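You operate a simulated robot arm through the tools that you are given. There is no shell and no other tool. Be economical: measure what you need, move in short steps, check, and stop when the job is done.

Carry out the task below with a simulated robot arm. There is one attempt and no reset: what you move stays moved.

Task
Put the yellow and blue batteries from the red tray on fast charge.

It is judged by the outcome, as a careful person would: the job done as asked, and still so three seconds after it is handed in. It fails if anything else is knocked over, pushed out of place, dropped, spilled or broken.

Robot
A 6-joint arm with a two-finger parallel gripper, fixed in place. Base frame: the origin is at the foot of the arm, x ahead of it, y to its left, z up; the work surface is at about z = 0.004. Lengths are in m, angles in rad, forces in N, time in s.
With the tool pointing down near the work surface it reaches from about 0.14 to 0.58 m from the base axis. Its first joint turns from -1.152 to 1.152 rad. Payload 2.1 kg.
The tool frame sits at the grasp point between the pads (the TCP): z along the fingers, y along the line on which they close. The tips reach 0.03 m beyond it. Largest opening 0.094 m; finger width 0.028, thickness 0.01; the body of the gripper, 0.05 by 0.096 m, starts 0.055 m behind the TCP.
Orientation is that of the tool frame in the base frame, as [roll, pitch, yaw] about the fixed x, y, z axes, in that order (R = Rz(yaw) Ry(pitch) Rx(roll)). With the fingers straight down and closing along the base's y, the tool's x points along the base's -x, its y along +y and its z along -z.

Tools
- The arm moves only by the tool jog_arm. Its argument "rows" is a list of rows, each a list of 7 numbers: the finger opening in m, from 0 to 0.094, then the shift along the base's x, y, z in units of 50 mm (1.0 is 50 mm), then the turn, a rotation vector about the base's x, y, z in units of 8 degrees (1.0 is 8 degrees). In form: [[grip, tx, ty, tz, rx, ry, rz], ...]. A call has 1 to 8 rows; each row shifts and turns the commanded pose from where the row before left it. A call with a number of a shift or a turn outside -1 to 1 is refused whole. A row lasts 0.2 s, in which the tool goes at most 0.05 m and 0.15 rad; a call with a longer step from one row to the next is refused whole, and so is a gripper value outside its range. Where a pose cannot be reached the arm comes as near as it can. A force on the tool above 40 N (or 10 N above the force at the start of the call, whichever is more), or a blocked arm, ends the call early, and 0.2 s more pass. The fingers move at their own pace (about 0.072 m/s each) and stop on an object; they squeeze with about 36 N. The grip force told is the motor's: it shows also when the fingers shut on nothing. Time passes only in rows, and 0.2 s behind the last, so rows that do not move let the fingers close. It gives the time, the measured TCP pose, the force on the tool (base axes), the opening and the grip force at its end, in the units of the frame above (readings bear some noise), and new pictures: "views" is both (left out), scene, wrist or none.
- Cameras (640 x 400 px; columns grow to the right, rows downward): "scene" is fixed at [0.0638, -0.3917, 0.4879]; the picture's right is [0.70, -0.72, 0.00], its down [-0.36, -0.35, -0.86] and it looks along [0.62, 0.60, -0.50] (base axes); focal length 278 px, centre (320, 200). "wrist" rides on the gripper at [0.076, 0.014, -0.102] in the tool frame; the picture's right is [-0.18, 0.98, 0.00], its down [-0.75, -0.14, -0.64] and it looks along [-0.63, -0.12, 0.77] (tool axes); focal length 243 px, centre (320, 200). There is no depth. A picture from a camera that has moved, and an enlarged one, comes with that camera's place and axes in the base frame and with its lens. The place of the scene camera against the robot may be out by one fixed shift of up to 0.018 m in any direction.
- zoom(camera, box): a new picture of the part [left, top, right, bottom] of that camera's present view, enlarged. No time passes.
- job_done(): hands the job in; it is judged then, once.

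Go step by step. Nothing tells you positions but the pictures and the camera data: compare them with the known pose of the tool, close in by small moves and look again before you grip or let go. The budget is 120 turns and 200 pictures, counting those below and the enlarged ones. Unless the task says otherwise, let go and move clear before handing in, and close with one line.

The tools are called after "Request:" as a command line: name --pt "numbers of a row" for each row, then --argument value for the rest, lists and objects as JSON in quotes. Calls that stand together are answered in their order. jog_arm: Moves the arm, as the interface text tells. Its arguments: {"type":"object","properties":{"rows":{"type":"array"},"views":{"type":"string","enum":["both","scene","wrist","none"]}},"required":["rows"]} The other tools are called the same way: zoom (camera, box) takes an enlarged picture of a part of a camera's view; job_done () hands the job in.

At the start:

```text
time_s: 0.0
eef_pos: [0.2976, 0.0276, 0.3151]
tcp_rot: [3.141, 0.0, -3.14]
force: [0.0, 0.5, 0.6]
width: 0.0942
grip_force: 0.1
```

scene: 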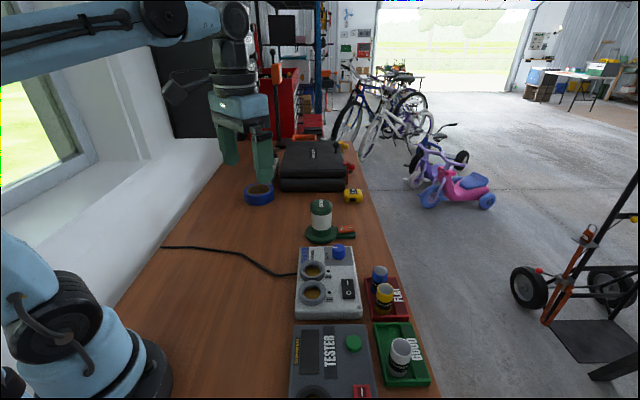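
wrist: 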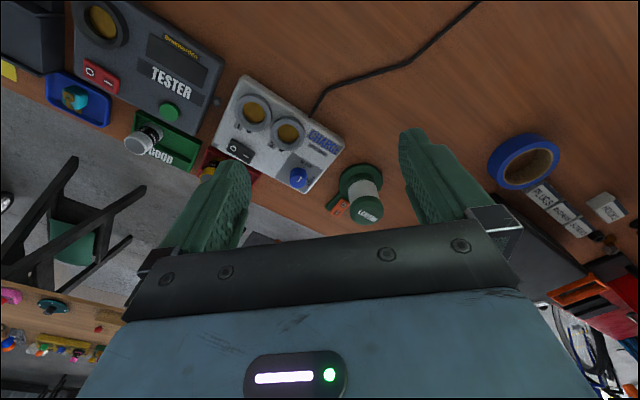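

I see a charger with two round bays, a blue knob and a rocker switch, and a red tray with a yellow and a blue battery. I'll zoom in for details first.

Request:
zoom --camera "scene" --box '[270, 230, 430, 330]'

Request:
zoom --camera "wrist" --box '[190, 60, 390, 230]'

Request:
zoom --camera "scene" --box '[270, 300, 440, 400]'

```text
4.00 times, centred on (350, 280) of scene
camera zoom: at [0.0638, -0.3917, 0.4879], right [0.7, -0.72, 0.0], down [-0.36, -0.35, -0.86], along [0.62, 0.6, -0.5], focal length 1112 px, centre (200, -120)
```

zoom: 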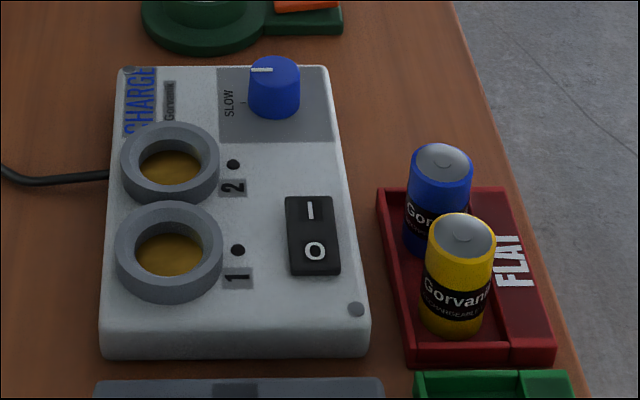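

```text
2.35 times, centred on (290, 145) of wrist
camera zoom: at [0.2226, 0.0431, 0.4171], right [0.18, 0.98, 0.0], down [0.75, -0.14, 0.64], along [0.63, -0.12, -0.77], focal length 571 px, centre (391, 329)
```

zoom: 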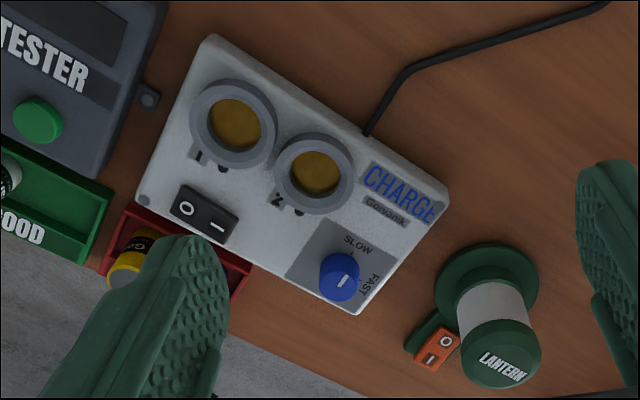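

```text
3.76 times, centred on (355, 350) of scene
camera zoom: at [0.0638, -0.3917, 0.4879], right [0.7, -0.72, 0.0], down [-0.36, -0.35, -0.86], along [0.62, 0.6, -0.5], focal length 1047 px, centre (188, -365)
```

zoom: 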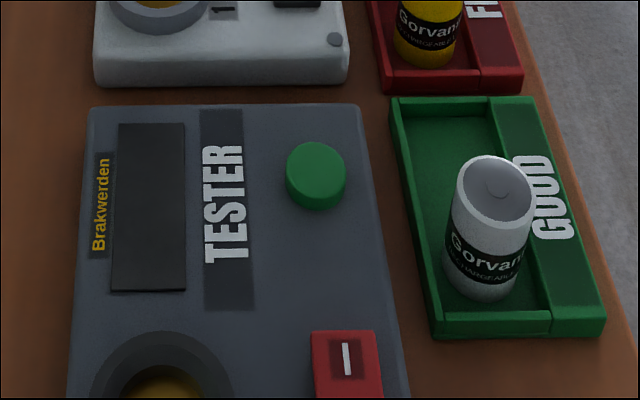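

The bays lie roughly at (0.336,-0.078) and (0.376,-0.038), so the charger is turned about 45°. I'll turn the tool to match and look from above.

Request:
jog_arm --pt "0.094 0.1 -0.5 0 0 0 0.9375" --pt "0.094 0.1 -0.5 0 0 0 0.9375" --pt "0.094 0.1 -0.5 0 0 0 0.9375" --pt "0.094 0.1 -0.5 0 0 0 0.9375" --pt "0.094 0.1 -0.5 0 0 0 0.9375" --pt "0.094 0.1 -0.5 0 0 0 0.9375" --pt "0.094 0 0 0 0 0 0"

```text
time_s: 1.6
eef_pos: [0.3286, -0.1239, 0.3156]
tcp_rot: [3.141, 0.0, -2.354]
force: [0.2, -0.5, -0.1]
width: 0.0941
grip_force: 0.0
camera wrist: at [0.2654, -0.1656, 0.4184], right [-0.57, 0.82, 0.0], down [0.63, 0.43, 0.64], along [0.53, 0.36, -0.77], focal length 243 px, centre (320, 200)
```

scene: 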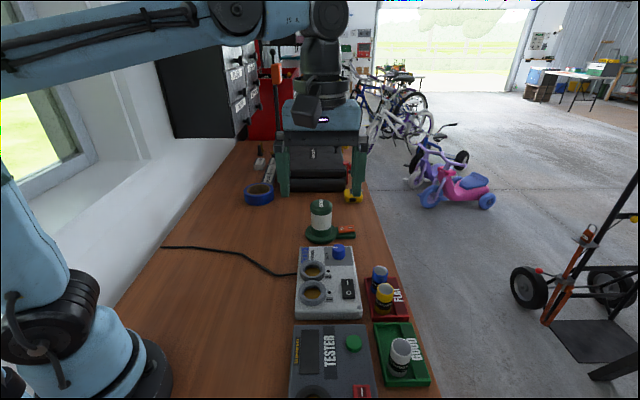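
wrist: 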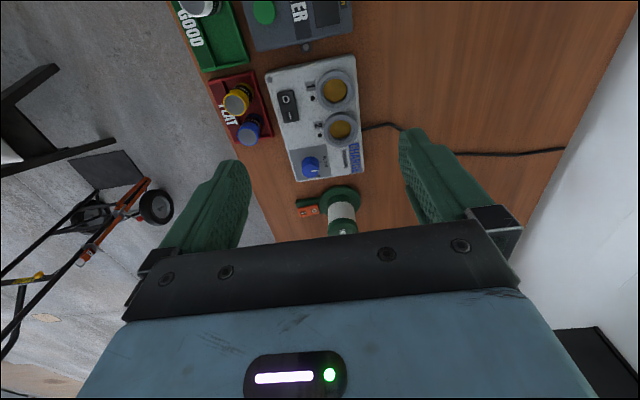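

The view is now nearly aligned with the charger. I'll zoom for precise measurement.

Request:
zoom --camera "wrist" --box '[200, 50, 380, 190]'

```text
2.86 times, centred on (290, 120) of wrist
camera zoom: at [0.2654, -0.1656, 0.4184], right [-0.57, 0.82, 0.0], down [0.63, 0.43, 0.64], along [0.53, 0.36, -0.77], focal length 693 px, centre (406, 429)
```

zoom: 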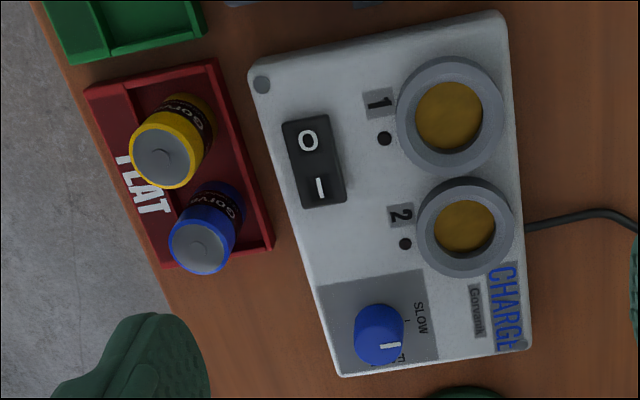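

Estimates: yellow battery about (0.434,-0.199) with its top near 0.058, blue about (0.468,-0.163), bay 1 (0.341,-0.086), bay 2 (0.384,-0.043). The knob seems to point at SLOW. I'll hover above the yellow battery and check.

Request:
jog_arm --pt "0.06 0.42 -0.3 -0.7 0 0 0" --pt "0.06 0.42 -0.3 -0.7 0 0 0" --pt "0.06 0.42 -0.3 -0.7 0 0 0" --pt "0.06 0.42 -0.3 -0.7 0 0 0" --pt "0.06 0.42 -0.3 -0.7 0 0 0" --pt "0.06 0 0 0 0 0 0"

```text
time_s: 3.0
eef_pos: [0.4342, -0.1982, 0.1416]
tcp_rot: [3.141, 0.0, -2.355]
force: [0.5, 0.4, 0.7]
width: 0.0603
grip_force: 0.0
camera wrist: at [0.3714, -0.2418, 0.2433], right [-0.56, 0.83, 0.0], down [0.63, 0.43, 0.64], along [0.53, 0.36, -0.77], focal length 243 px, centre (320, 200)
```

scene: 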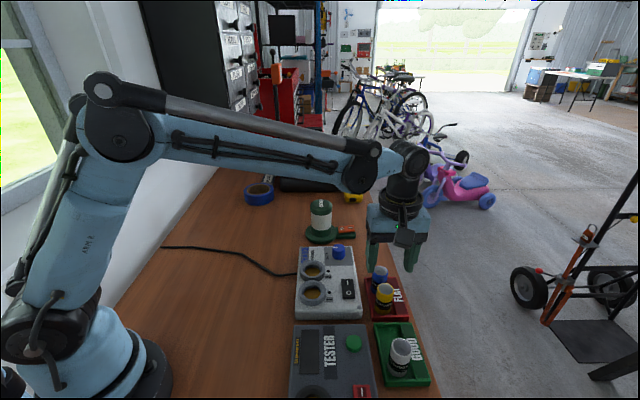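
wrist: 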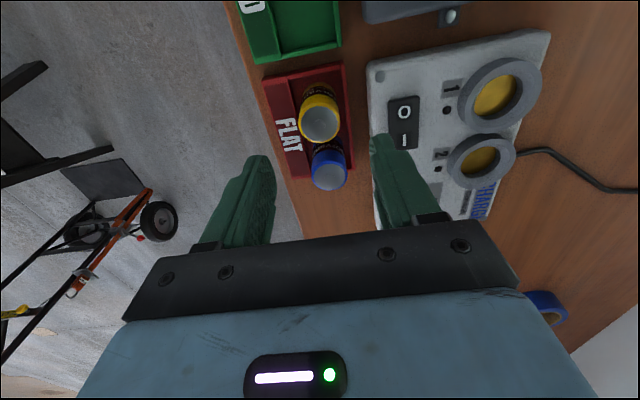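

The hover confirms the yellow battery at (0.435,-0.199). I'll narrow the opening slightly for charger clearance, then descend.

Request:
jog_arm --pt "0.052 0.02 -0.02 -0.5 0 0 0" --pt "0.052 0 0 -0.5 0 0 0" --pt "0.052 0 0 0 0 0 0"

Request:
zoom --camera "scene" --box '[330, 220, 450, 330]'

```text
time_s: 3.8
eef_pos: [0.4345, -0.198, 0.0901]
tcp_rot: [-3.14, 0.001, -2.356]
force: [-0.7, -0.3, -0.7]
width: 0.0517
grip_force: 0.1
camera wrist: at [0.3709, -0.2415, 0.1923], right [-0.56, 0.83, 0.0], down [0.63, 0.43, 0.64], along [0.53, 0.36, -0.77], focal length 243 px, centre (320, 200)
```

scene: 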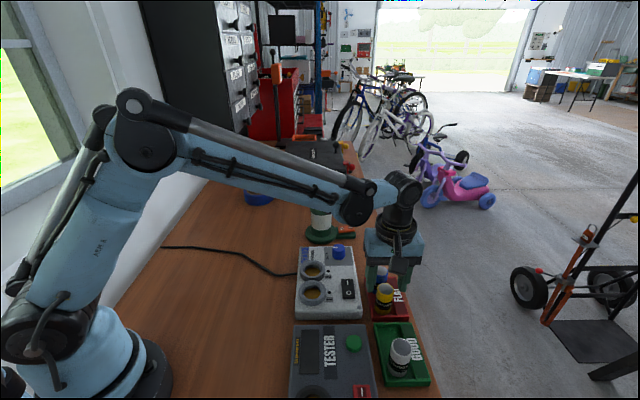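
wrist: 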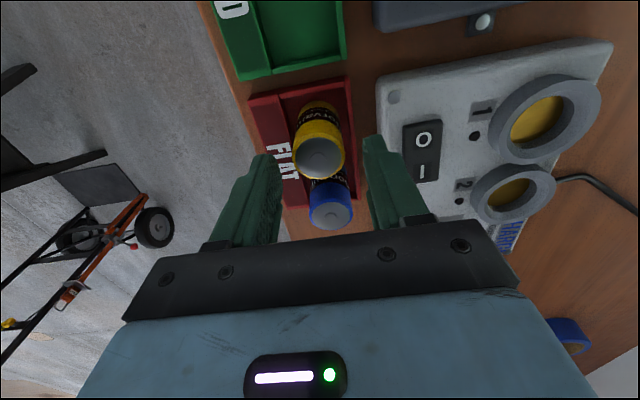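

```text
3.64 times, centred on (390, 275) of scene
camera zoom: at [0.0638, -0.3917, 0.4879], right [0.7, -0.72, 0.0], down [-0.36, -0.35, -0.86], along [0.62, 0.6, -0.5], focal length 1011 px, centre (66, -73)
```

zoom: 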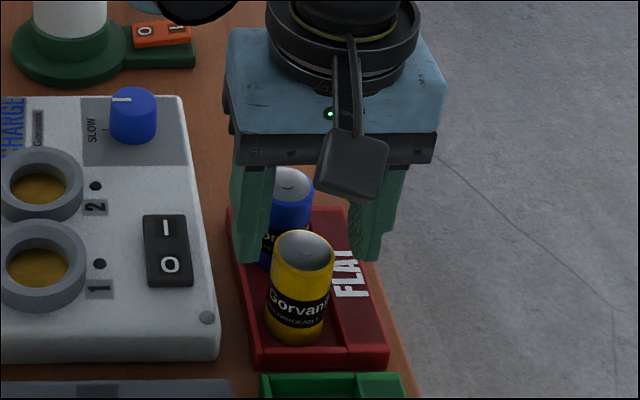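

Aligned in both views. Descending to grip the top part of the yellow battery.

Request:
jog_arm --pt "0.052 0.01 -0.01 -0.24 0 0 0" --pt "0.052 0 0 -0.24 0 0 0" --pt "0.052 0 0 0 0 0 0"

Request:
zoom --camera "scene" --box '[330, 220, 450, 330]'

```text
time_s: 4.6
eef_pos: [0.4346, -0.1991, 0.0664]
tcp_rot: [-3.141, 0.0, -2.356]
force: [0.0, 0.3, -0.1]
width: 0.0519
grip_force: 0.0
camera wrist: at [0.372, -0.2423, 0.1682], right [-0.56, 0.83, 0.0], down [0.63, 0.43, 0.64], along [0.53, 0.36, -0.77], focal length 243 px, centre (320, 200)
```

scene: 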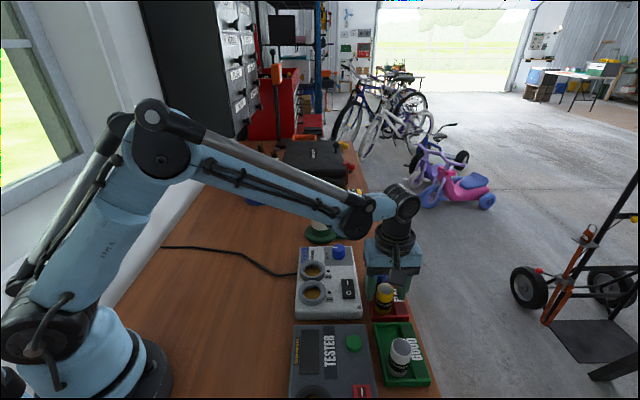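
wrist: 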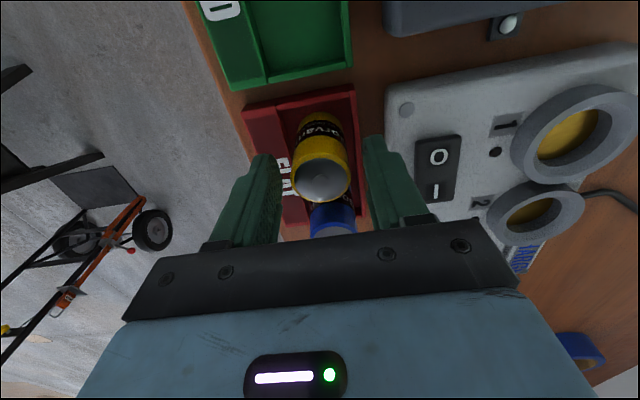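

```text
3.64 times, centred on (390, 275) of scene
camera zoom: at [0.0638, -0.3917, 0.4879], right [0.7, -0.72, 0.0], down [-0.36, -0.35, -0.86], along [0.62, 0.6, -0.5], focal length 1011 px, centre (66, -73)
```

zoom: 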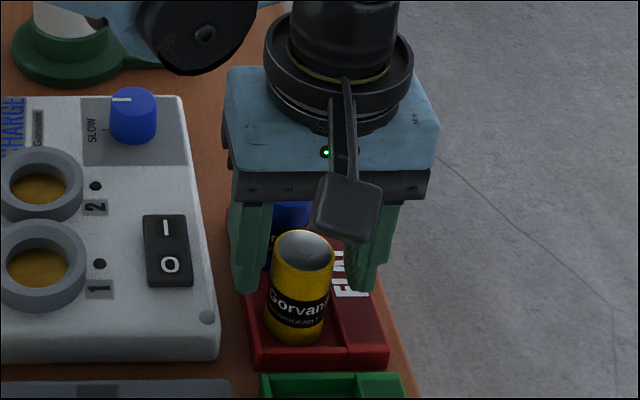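

The battery sits centred between the fingers. Closing.

Request:
jog_arm --pt "0.02 0 0 0 0 0 0" --pt "0.02 0 0 0 0 0 0" --pt "0.02 0 0 0 0 0 0"

Request:
zoom --camera "scene" --box '[330, 220, 450, 330]'

```text
time_s: 5.4
eef_pos: [0.4345, -0.199, 0.0662]
tcp_rot: [3.141, 0.0, -2.357]
force: [-0.4, 0.6, -0.6]
width: 0.0322
grip_force: 35.6
camera wrist: at [0.372, -0.2423, 0.1683], right [-0.56, 0.83, 0.0], down [0.63, 0.43, 0.64], along [0.53, 0.36, -0.77], focal length 243 px, centre (320, 200)
```

scene: 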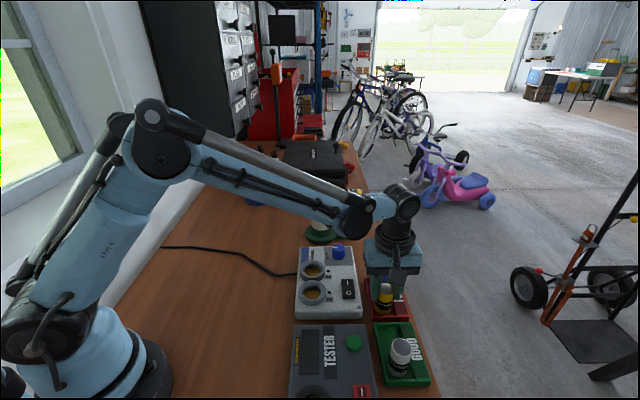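
wrist: 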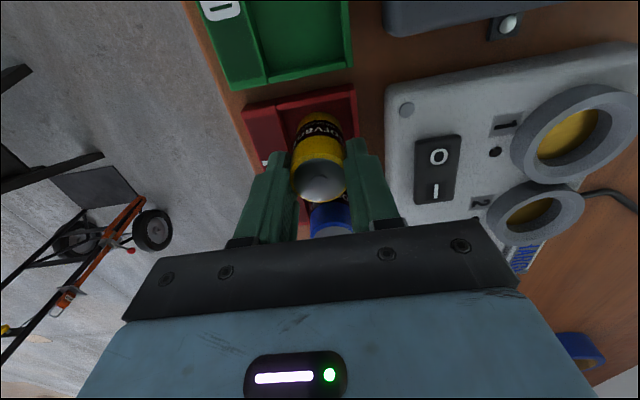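

```text
3.64 times, centred on (390, 275) of scene
camera zoom: at [0.0638, -0.3917, 0.4879], right [0.7, -0.72, 0.0], down [-0.36, -0.35, -0.86], along [0.62, 0.6, -0.5], focal length 1011 px, centre (66, -73)
```

zoom: 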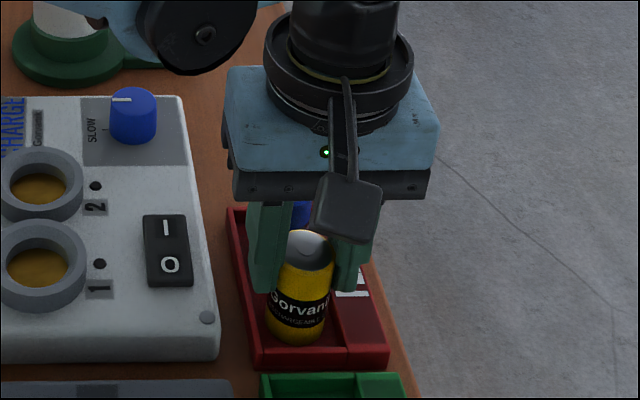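

Gripped at 32 mm width. Lifting.

Request:
jog_arm --pt "0.02 0 0 0.5 0 0 0" --pt "0.02 0 0 0.7 0 0 0" --pt "0.02 0 0 0.7 0 0 0" --pt "0.02 0 0 0 0 0 0"

Request:
zoom --camera "scene" --box '[330, 200, 450, 310]'

Request:
zoom --camera "wrist" --box '[220, 80, 420, 240]'

```text
time_s: 6.4
eef_pos: [0.4363, -0.1982, 0.1629]
tcp_rot: [3.141, 0.002, -2.358]
force: [-0.6, -0.4, -1.9]
width: 0.0318
grip_force: 36.4
camera wrist: at [0.3721, -0.2411, 0.2637], right [-0.56, 0.83, 0.0], down [0.63, 0.43, 0.64], along [0.53, 0.36, -0.77], focal length 243 px, centre (320, 200)
```

scene: 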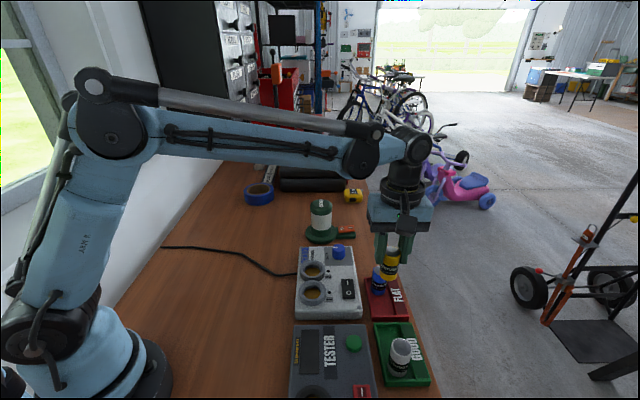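
wrist: 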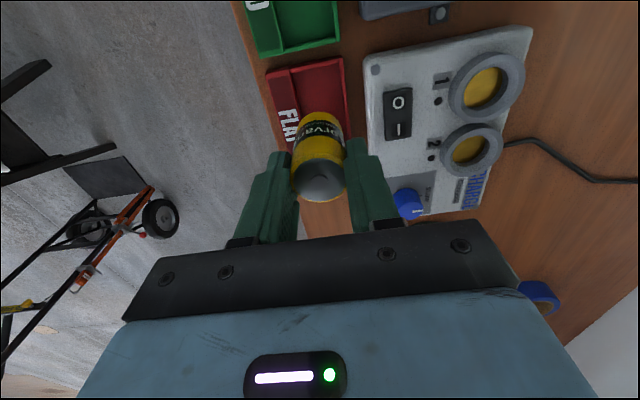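

```text
3.64 times, centred on (390, 255) of scene
camera zoom: at [0.0638, -0.3917, 0.4879], right [0.7, -0.72, 0.0], down [-0.36, -0.35, -0.86], along [0.62, 0.6, -0.5], focal length 1011 px, centre (66, 0)
```

zoom: 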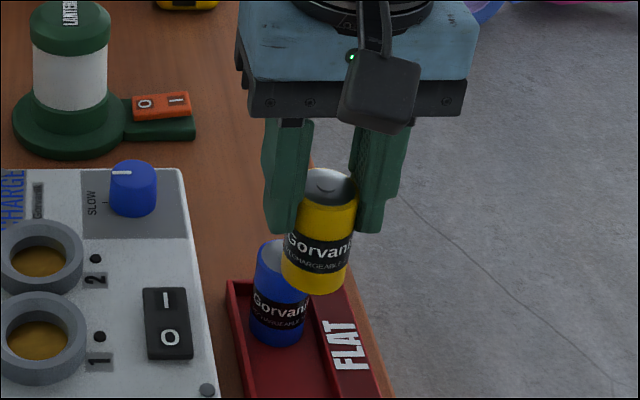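

```text
2.50 times, centred on (320, 160) of wrist
camera zoom: at [0.3721, -0.2411, 0.2637], right [-0.56, 0.83, 0.0], down [0.63, 0.43, 0.64], along [0.53, 0.36, -0.77], focal length 606 px, centre (320, 300)
```

zoom: 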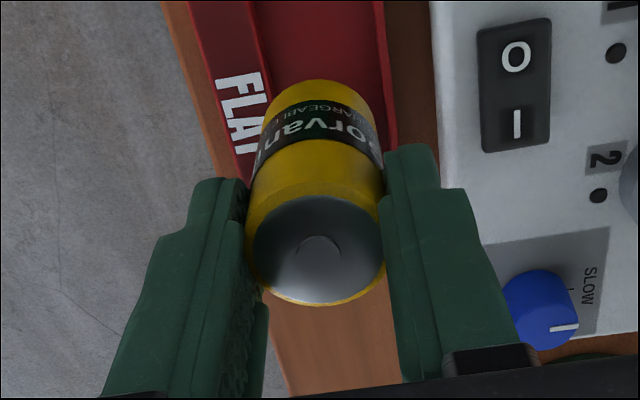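

The battery hangs straight and centred on the TCP. Moving over bay 1.

Request:
jog_arm --pt "0.02 -0.476 0.561 0 0 0 0" --pt "0.02 -0.476 0.561 0 0 0 0" --pt "0.02 -0.476 0.561 0 0 0 0" --pt "0.02 -0.476 0.561 0 0 0 0" --pt "0.02 0 0 0 0 0 0"

Request:
zoom --camera "scene" --box '[250, 200, 390, 328]'

Request:
zoom --camera "wrist" --box '[200, 20, 440, 200]'

```text
time_s: 7.6
eef_pos: [0.339, -0.0852, 0.1606]
tcp_rot: [3.141, 0.001, -2.358]
force: [0.4, -0.2, -1.4]
width: 0.0319
grip_force: 36.1
camera wrist: at [0.2755, -0.1293, 0.2618], right [-0.56, 0.83, 0.0], down [0.63, 0.43, 0.64], along [0.53, 0.36, -0.77], focal length 243 px, centre (320, 200)
```

scene: 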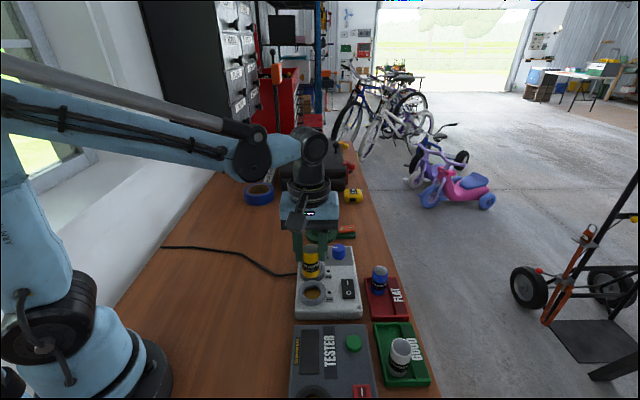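
wrist: 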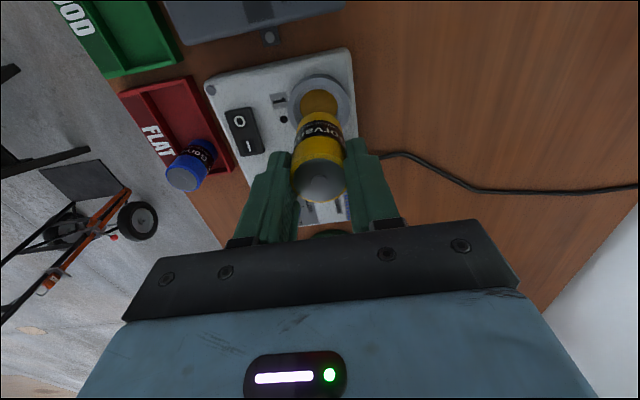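

```text
3.12 times, centred on (320, 264) of scene
camera zoom: at [0.0638, -0.3917, 0.4879], right [0.7, -0.72, 0.0], down [-0.36, -0.35, -0.86], along [0.62, 0.6, -0.5], focal length 869 px, centre (320, 0)
```

zoom: 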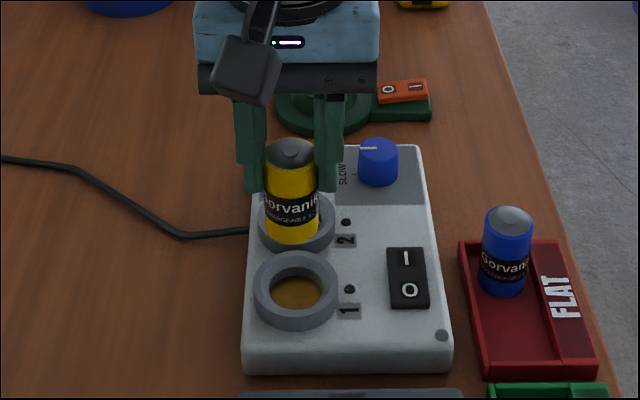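

```text
2.22 times, centred on (320, 110) of wrist
camera zoom: at [0.2755, -0.1293, 0.2618], right [-0.56, 0.83, 0.0], down [0.63, 0.43, 0.64], along [0.53, 0.36, -0.77], focal length 539 px, centre (320, 400)
```

zoom: 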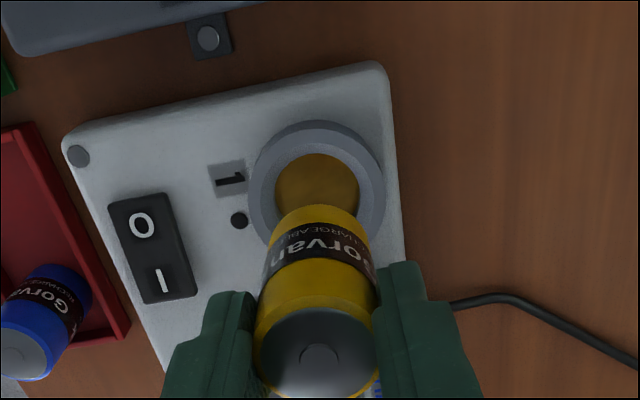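

Bay 1's ring centre now measures about (0.337,-0.090), top near 0.046. I'll shift there and lower until the battery is just above the ring.

Request:
jog_arm --pt "0.02 -0.04 -0.1 -0.3 0 0 0" --pt "0.02 0 0 -0.5 0 0 0" --pt "0.02 0 0 0 0 0 0"

Request:
zoom --camera "scene" --box '[280, 230, 350, 320]'

Request:
zoom --camera "wrist" --box '[240, 60, 420, 200]'

```text
time_s: 8.4
eef_pos: [0.3376, -0.0916, 0.1201]
tcp_rot: [3.141, -0.002, -2.357]
force: [-0.1, -0.2, -2.2]
width: 0.032
grip_force: 36.2
camera wrist: at [0.2739, -0.135, 0.2213], right [-0.56, 0.83, 0.0], down [0.63, 0.43, 0.64], along [0.53, 0.36, -0.77], focal length 243 px, centre (320, 200)
```

scene: 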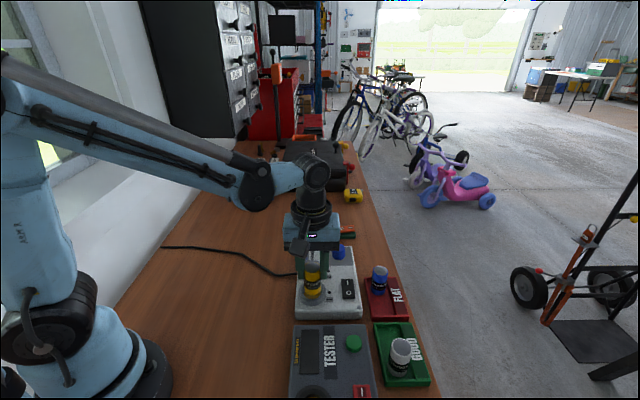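
wrist: 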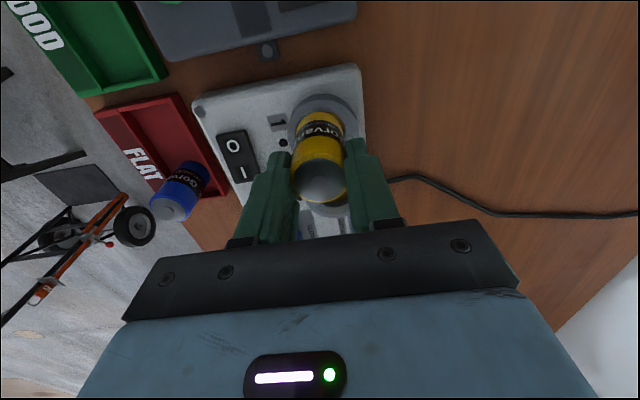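

```text
4.44 times, centred on (315, 275) of scene
camera zoom: at [0.0638, -0.3917, 0.4879], right [0.7, -0.72, 0.0], down [-0.36, -0.35, -0.86], along [0.62, 0.6, -0.5], focal length 1236 px, centre (342, -133)
```

zoom: 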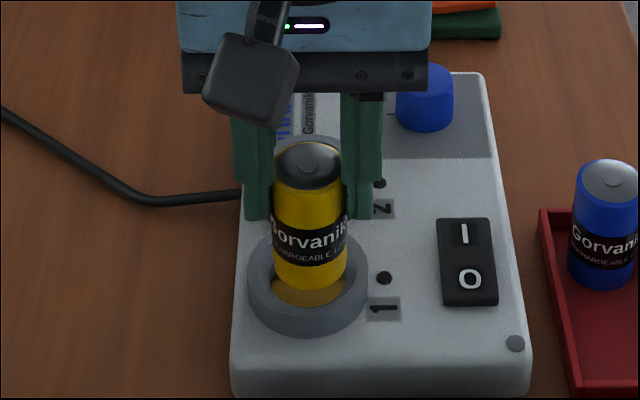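

```text
2.86 times, centred on (330, 130) of wrist
camera zoom: at [0.2739, -0.135, 0.2213], right [-0.56, 0.83, 0.0], down [0.63, 0.43, 0.64], along [0.53, 0.36, -0.77], focal length 693 px, centre (291, 400)
```

zoom: 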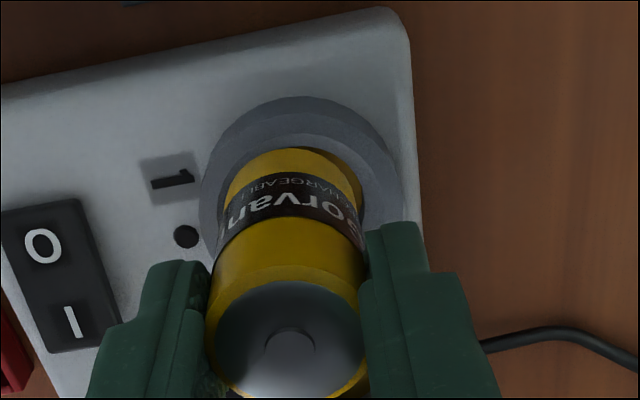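

Lateral offset is about 2 mm. I'll correct it, lower a little and zoom in tightly to check fore-aft alignment.

Request:
jog_arm --pt "0.02 -0.025 0.035 -0.1 0 0 0" --pt "0.02 0 0 0 0 0 0" --views "none"

Request:
zoom --camera "scene" --box '[295, 255, 335, 315]'

Request:
zoom --camera "wrist" --box '[270, 80, 390, 210]'

```text
time_s: 9.0
eef_pos: [0.3357, -0.0889, 0.1152]
tcp_rot: [3.141, 0.0, -2.356]
force: [0.5, 0.0, -1.1]
width: 0.032
grip_force: 36.5
```

```text
6.67 times, centred on (315, 285) of scene
camera zoom: at [0.0638, -0.3917, 0.4879], right [0.7, -0.72, 0.0], down [-0.36, -0.35, -0.86], along [0.62, 0.6, -0.5], focal length 1854 px, centre (353, -367)
```

zoom: 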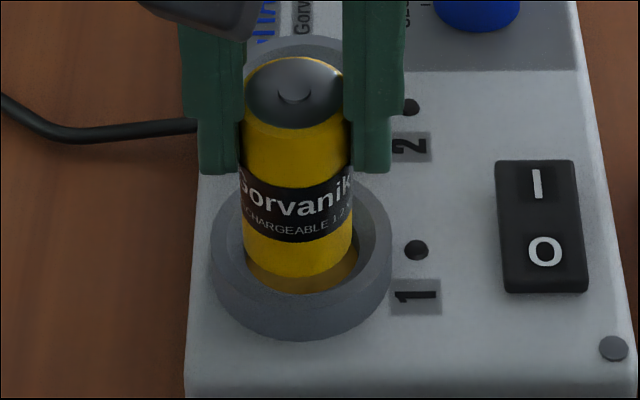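

```text
3.08 times, centred on (330, 145) of wrist
camera zoom: at [0.2728, -0.1328, 0.2165], right [-0.56, 0.83, 0.0], down [0.63, 0.43, 0.64], along [0.53, 0.36, -0.77], focal length 746 px, centre (289, 369)
```

zoom: 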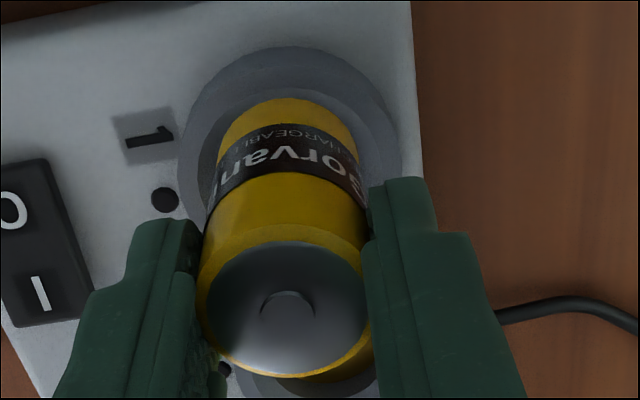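

Lateral alignment is good. Fore-aft suggests about 2 mm farther from the cameras, so I'll shift that, lower 4 mm, and look again.

Request:
jog_arm --pt "0.02 0.03 0.025 -0.08 0 0 0" --pt "0.02 0 0 0 0 0 0" --views "none"

Request:
zoom --camera "scene" --box '[295, 255, 335, 315]'

Request:
zoom --camera "wrist" --box '[270, 80, 390, 210]'

```text
time_s: 9.6
eef_pos: [0.337, -0.0893, 0.1121]
tcp_rot: [-3.141, -0.002, -2.357]
force: [0.6, 1.0, -1.3]
width: 0.0319
grip_force: 36.2
```

```text
6.67 times, centred on (315, 285) of scene
camera zoom: at [0.0638, -0.3917, 0.4879], right [0.7, -0.72, 0.0], down [-0.36, -0.35, -0.86], along [0.62, 0.6, -0.5], focal length 1854 px, centre (353, -367)
```

zoom: 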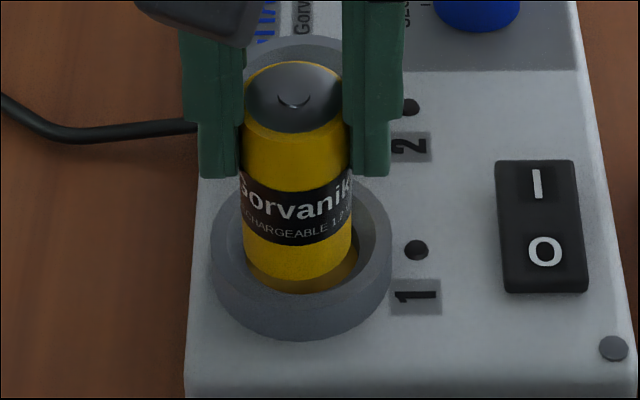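

```text
3.08 times, centred on (330, 145) of wrist
camera zoom: at [0.2739, -0.1315, 0.2133], right [-0.56, 0.83, 0.0], down [0.63, 0.43, 0.64], along [0.53, 0.36, -0.77], focal length 746 px, centre (289, 369)
```

zoom: 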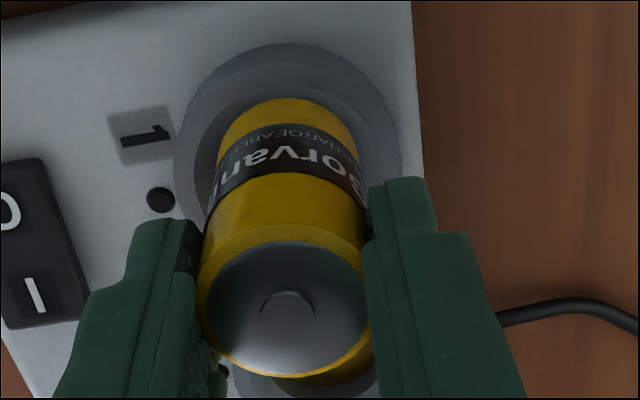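

Slightly more fore-aft shift, then lower 3 mm while watching the force.

Request:
jog_arm --pt "0.02 0.035 0.02 0 0 0 0" --pt "0.02 0 0 -0.06 0 0 0" --pt "0.02 0 0 0 0 0 0" --views "none"

Request:
zoom --camera "scene" --box '[295, 255, 335, 315]'

Request:
zoom --camera "wrist" --box '[270, 80, 390, 210]'

```text
time_s: 10.4
eef_pos: [0.3394, -0.088, 0.1094]
tcp_rot: [3.141, 0.001, -2.357]
force: [-0.5, 0.4, -1.8]
width: 0.0321
grip_force: 35.9
```

```text
6.67 times, centred on (315, 285) of scene
camera zoom: at [0.0638, -0.3917, 0.4879], right [0.7, -0.72, 0.0], down [-0.36, -0.35, -0.86], along [0.62, 0.6, -0.5], focal length 1854 px, centre (353, -367)
```

zoom: 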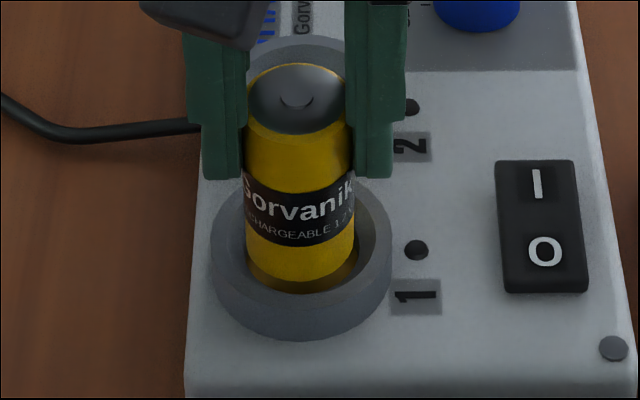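

```text
3.08 times, centred on (330, 145) of wrist
camera zoom: at [0.2758, -0.1307, 0.2108], right [-0.56, 0.83, 0.0], down [0.63, 0.43, 0.64], along [0.53, 0.36, -0.77], focal length 746 px, centre (289, 369)
```

zoom: 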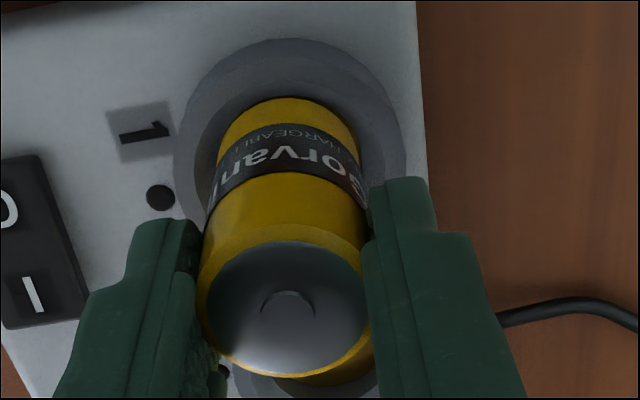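

No contact yet and the battery appears centred in the hole. Lowering 6 mm.

Request:
jog_arm --pt "0.02 0 0 -0.06 0 0 0" --pt "0.02 0 0 -0.06 0 0 0" --pt "0.02 0 0 0 0 0 0" --views "none"

Request:
zoom --camera "scene" --box '[295, 255, 335, 315]'

Request:
zoom --camera "wrist" --box '[270, 80, 390, 210]'

```text
time_s: 11.2
eef_pos: [0.3391, -0.0879, 0.1039]
tcp_rot: [3.139, 0.001, -2.358]
force: [1.1, 0.1, -0.6]
width: 0.032
grip_force: 36.0
```

```text
6.67 times, centred on (315, 285) of scene
camera zoom: at [0.0638, -0.3917, 0.4879], right [0.7, -0.72, 0.0], down [-0.36, -0.35, -0.86], along [0.62, 0.6, -0.5], focal length 1854 px, centre (353, -367)
```

zoom: 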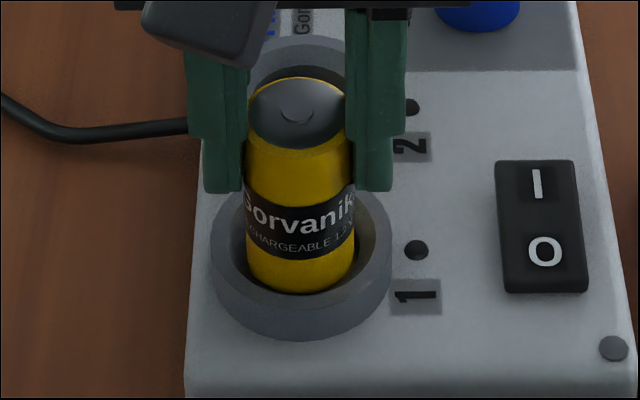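

```text
3.08 times, centred on (330, 145) of wrist
camera zoom: at [0.2759, -0.1307, 0.205], right [-0.56, 0.83, 0.0], down [0.63, 0.43, 0.64], along [0.53, 0.36, -0.77], focal length 746 px, centre (289, 369)
```

zoom: 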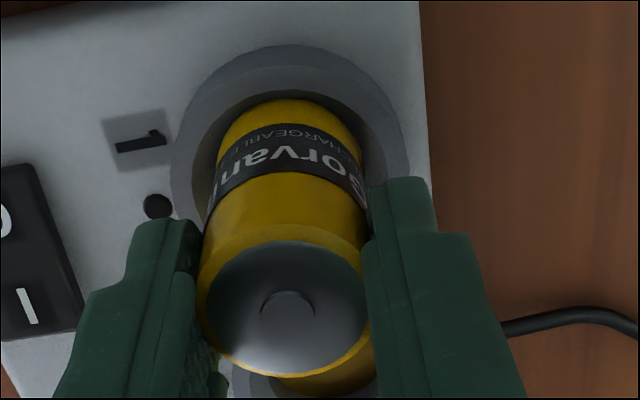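

The battery has entered the bay (its bottom is now hidden behind the rim). Continuing down until contact.

Request:
jog_arm --pt "0.02 0 0 -0.05 0 0 0" --pt "0.02 0 0 -0.05 0 0 0" --pt "0.02 0 0 0 0 0 0" --views "none"

Request:
zoom --camera "scene" --box '[295, 255, 335, 315]'

```text
time_s: 12.0
eef_pos: [0.3403, -0.0863, 0.0987]
tcp_rot: [3.141, 0.004, -2.354]
force: [11.4, 11.4, 2.1]
width: 0.0324
grip_force: 35.2
```

```text
6.67 times, centred on (315, 285) of scene
camera zoom: at [0.0638, -0.3917, 0.4879], right [0.7, -0.72, 0.0], down [-0.36, -0.35, -0.86], along [0.62, 0.6, -0.5], focal length 1854 px, centre (353, -367)
```

zoom: 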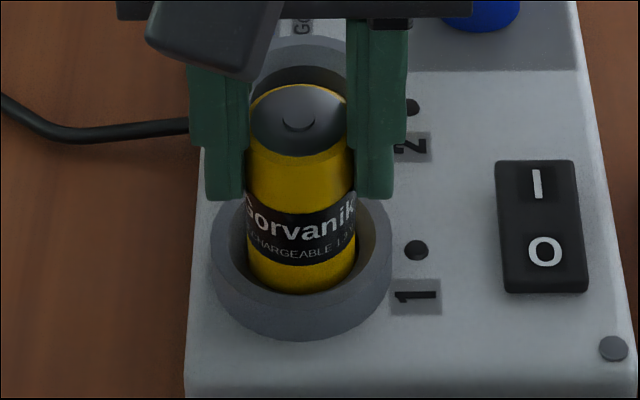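

The near side of the bay is pushing the battery away, so I'll shift 2 mm along +x+y and continue down.

Request:
jog_arm --pt "0.02 0.04 0.04 0 0 0 0" --pt "0.02 0 0 0 0 0 0" --views "none"

Request:
jog_arm --pt "0.02 0 0 -0.06 0 0 0" --pt "0.02 0 0 0 0 0 0" --views "none"

Request:
zoom --camera "scene" --box '[295, 255, 335, 315]'

```text
time_s: 12.6
eef_pos: [0.3407, -0.0856, 0.0991]
tcp_rot: [3.139, -0.004, -2.357]
force: [1.3, -0.1, -1.3]
width: 0.0321
grip_force: 35.7
```

```text
time_s: 13.2
eef_pos: [0.3415, -0.0857, 0.0953]
tcp_rot: [-3.141, 0.001, -2.355]
force: [-0.2, -1.1, -1.9]
width: 0.032
grip_force: 36.1
```

```text
6.67 times, centred on (315, 285) of scene
camera zoom: at [0.0638, -0.3917, 0.4879], right [0.7, -0.72, 0.0], down [-0.36, -0.35, -0.86], along [0.62, 0.6, -0.5], focal length 1854 px, centre (353, -367)
```

zoom: 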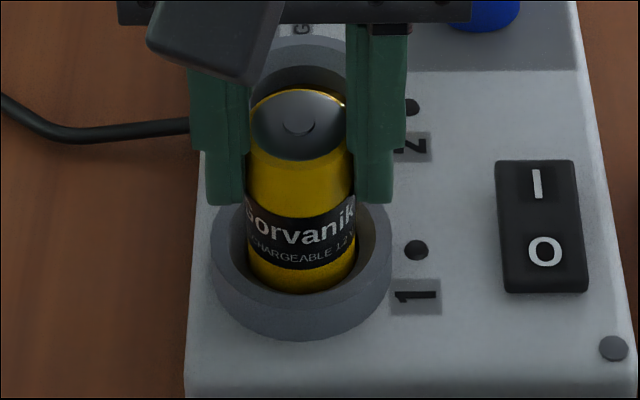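

Free again. Continuing down.

Request:
jog_arm --pt "0.02 0 0 -0.06 0 0 0" --pt "0.02 0 0 0 0 0 0" --views "none"

Request:
jog_arm --pt "0.02 0 0 -0.06 0 0 0" --pt "0.02 0 0 0 0 0 0" --views "none"

Request:
zoom --camera "scene" --box '[295, 255, 335, 315]'

```text
time_s: 13.8
eef_pos: [0.3419, -0.086, 0.0914]
tcp_rot: [3.139, 0.0, -2.357]
force: [-1.4, 2.8, 18.0]
width: 0.0321
grip_force: 36.0
```

```text
time_s: 14.4
eef_pos: [0.3406, -0.0859, 0.0882]
tcp_rot: [-3.14, 0.001, -2.355]
force: [1.8, -1.7, 19.1]
width: 0.0322
grip_force: 36.1
```

```text
6.67 times, centred on (315, 285) of scene
camera zoom: at [0.0637, -0.3917, 0.4879], right [0.7, -0.72, 0.0], down [-0.36, -0.35, -0.86], along [0.62, 0.6, -0.5], focal length 1854 px, centre (353, -367)
```

zoom: 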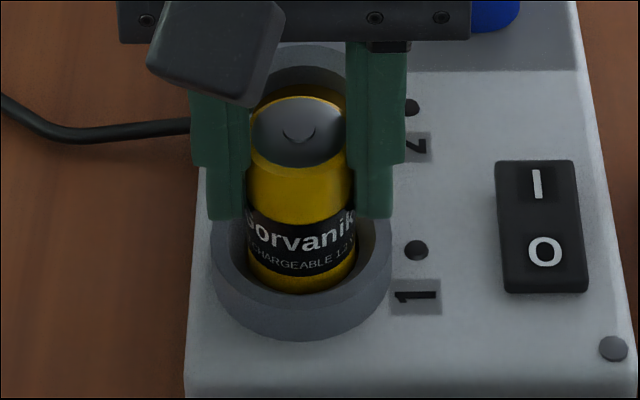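

Vertical contact means it's on the bay floor. Releasing and raising.

Request:
jog_arm --pt "0.05 0 0 0 0 0 0" --pt "0.05 0 0 0 0 0 0" --pt "0.05 0 0 0.5 0 0 0" --pt "0.05 0 0 0.9 0 0 0" --pt "0.05 0 0 0 0 0 0"

Request:
zoom --camera "scene" --box '[280, 230, 420, 320]'

Request:
zoom --camera "wrist" --box '[150, 20, 390, 200]'

```text
time_s: 15.6
eef_pos: [0.3415, -0.0855, 0.1598]
tcp_rot: [3.14, 0.001, -2.356]
force: [0.1, 0.4, -0.1]
width: 0.05
grip_force: 0.0
camera wrist: at [0.2778, -0.1281, 0.2627], right [-0.56, 0.83, 0.0], down [0.63, 0.43, 0.64], along [0.53, 0.36, -0.77], focal length 243 px, centre (320, 200)
```

scene: 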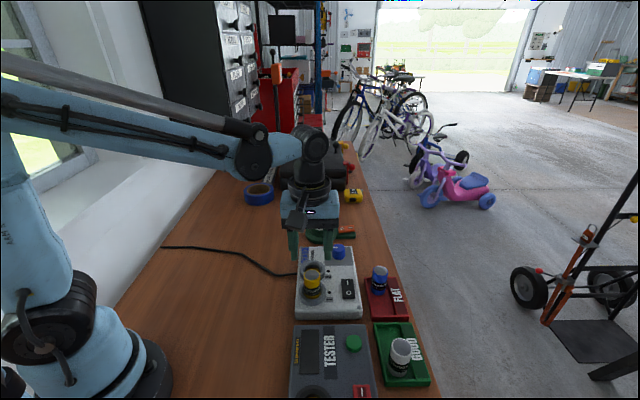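
wrist: 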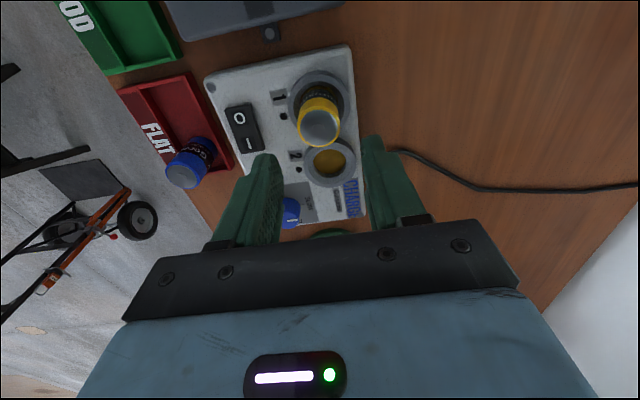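

```text
4.44 times, centred on (350, 275) of scene
camera zoom: at [0.0638, -0.3917, 0.4879], right [0.7, -0.72, 0.0], down [-0.36, -0.35, -0.86], along [0.62, 0.6, -0.5], focal length 1236 px, centre (187, -133)
```

zoom: 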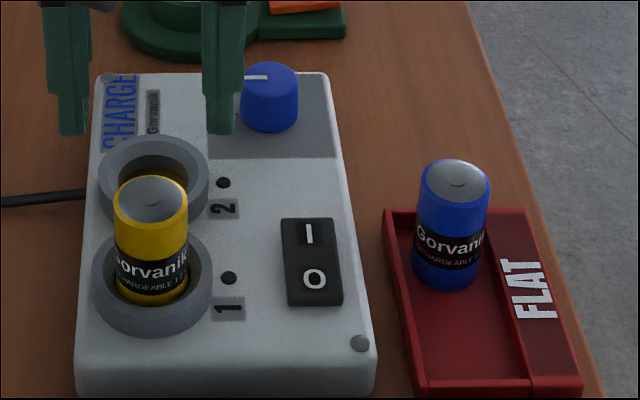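

```text
2.22 times, centred on (270, 110) of wrist
camera zoom: at [0.2778, -0.1281, 0.2627], right [-0.56, 0.83, 0.0], down [0.63, 0.43, 0.64], along [0.53, 0.36, -0.77], focal length 539 px, centre (431, 400)
```

zoom: 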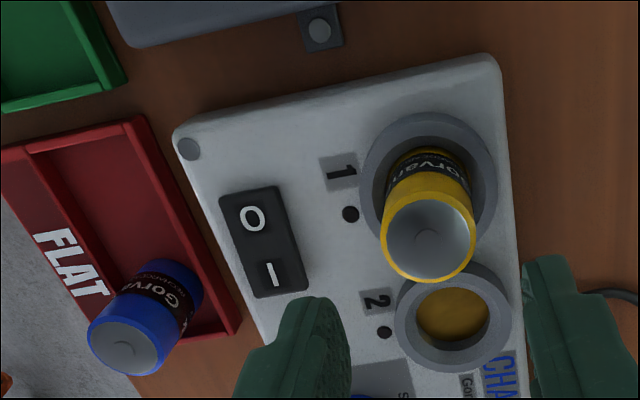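

Yellow is seated in bay 1. Next, hover over the blue battery at about (0.468,-0.164).

Request:
jog_arm --pt "0.052 0.6325 -0.3925 0 0 0 0" --pt "0.052 0.6325 -0.3925 0 0 0 0" --pt "0.052 0.6325 -0.3925 -0.2 0 0 0" --pt "0.052 0.6325 -0.3925 -0.4 0 0 0" --pt "0.052 0 0 0 0 0 0"

Request:
zoom --camera "scene" --box '[330, 210, 450, 320]'

Request:
zoom --camera "wrist" --box '[240, 80, 400, 210]'

```text
time_s: 16.8
eef_pos: [0.4675, -0.1645, 0.1293]
tcp_rot: [3.141, 0.0, -2.356]
force: [0.1, -0.4, 0.2]
width: 0.0519
grip_force: 0.0
camera wrist: at [0.4047, -0.2069, 0.2317], right [-0.56, 0.83, 0.0], down [0.63, 0.43, 0.64], along [0.53, 0.36, -0.77], focal length 243 px, centre (320, 200)
```

scene: 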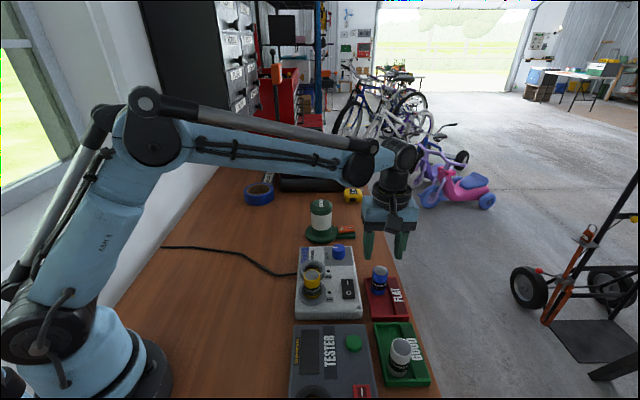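
wrist: 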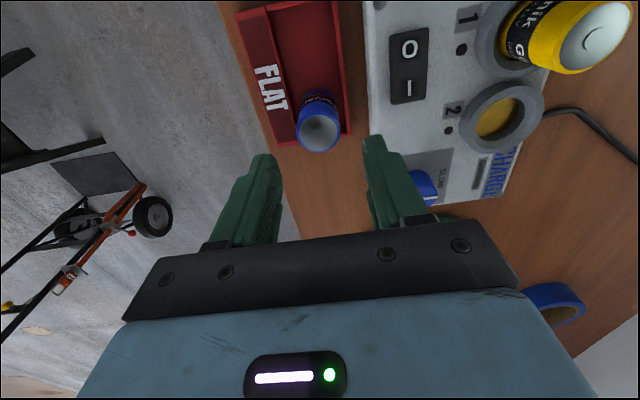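

```text
3.64 times, centred on (390, 265) of scene
camera zoom: at [0.0638, -0.3917, 0.4879], right [0.7, -0.72, 0.0], down [-0.36, -0.35, -0.86], along [0.62, 0.6, -0.5], focal length 1011 px, centre (66, -36)
```

zoom: 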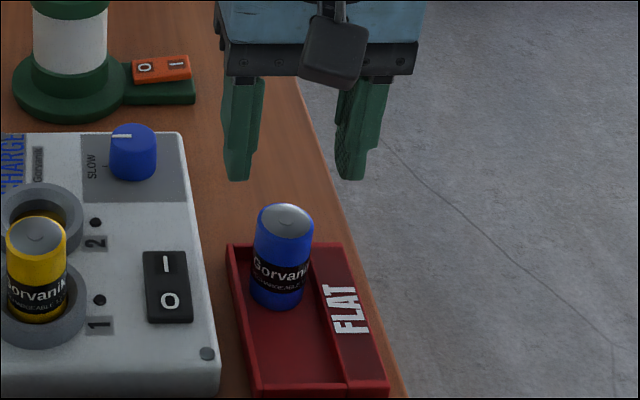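

```text
3.08 times, centred on (320, 145) of wrist
camera zoom: at [0.4047, -0.2069, 0.2317], right [-0.56, 0.83, 0.0], down [0.63, 0.43, 0.64], along [0.53, 0.36, -0.77], focal length 746 px, centre (320, 369)
```

zoom: 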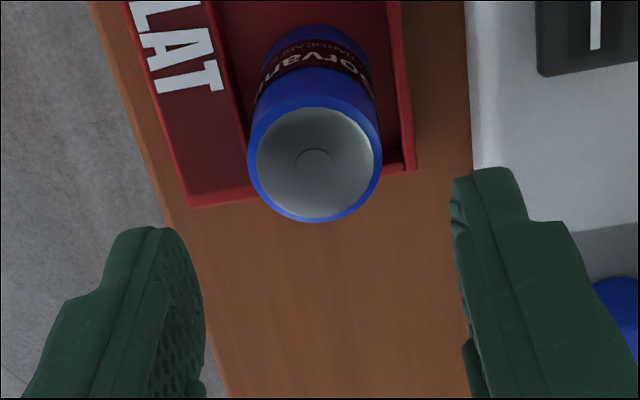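

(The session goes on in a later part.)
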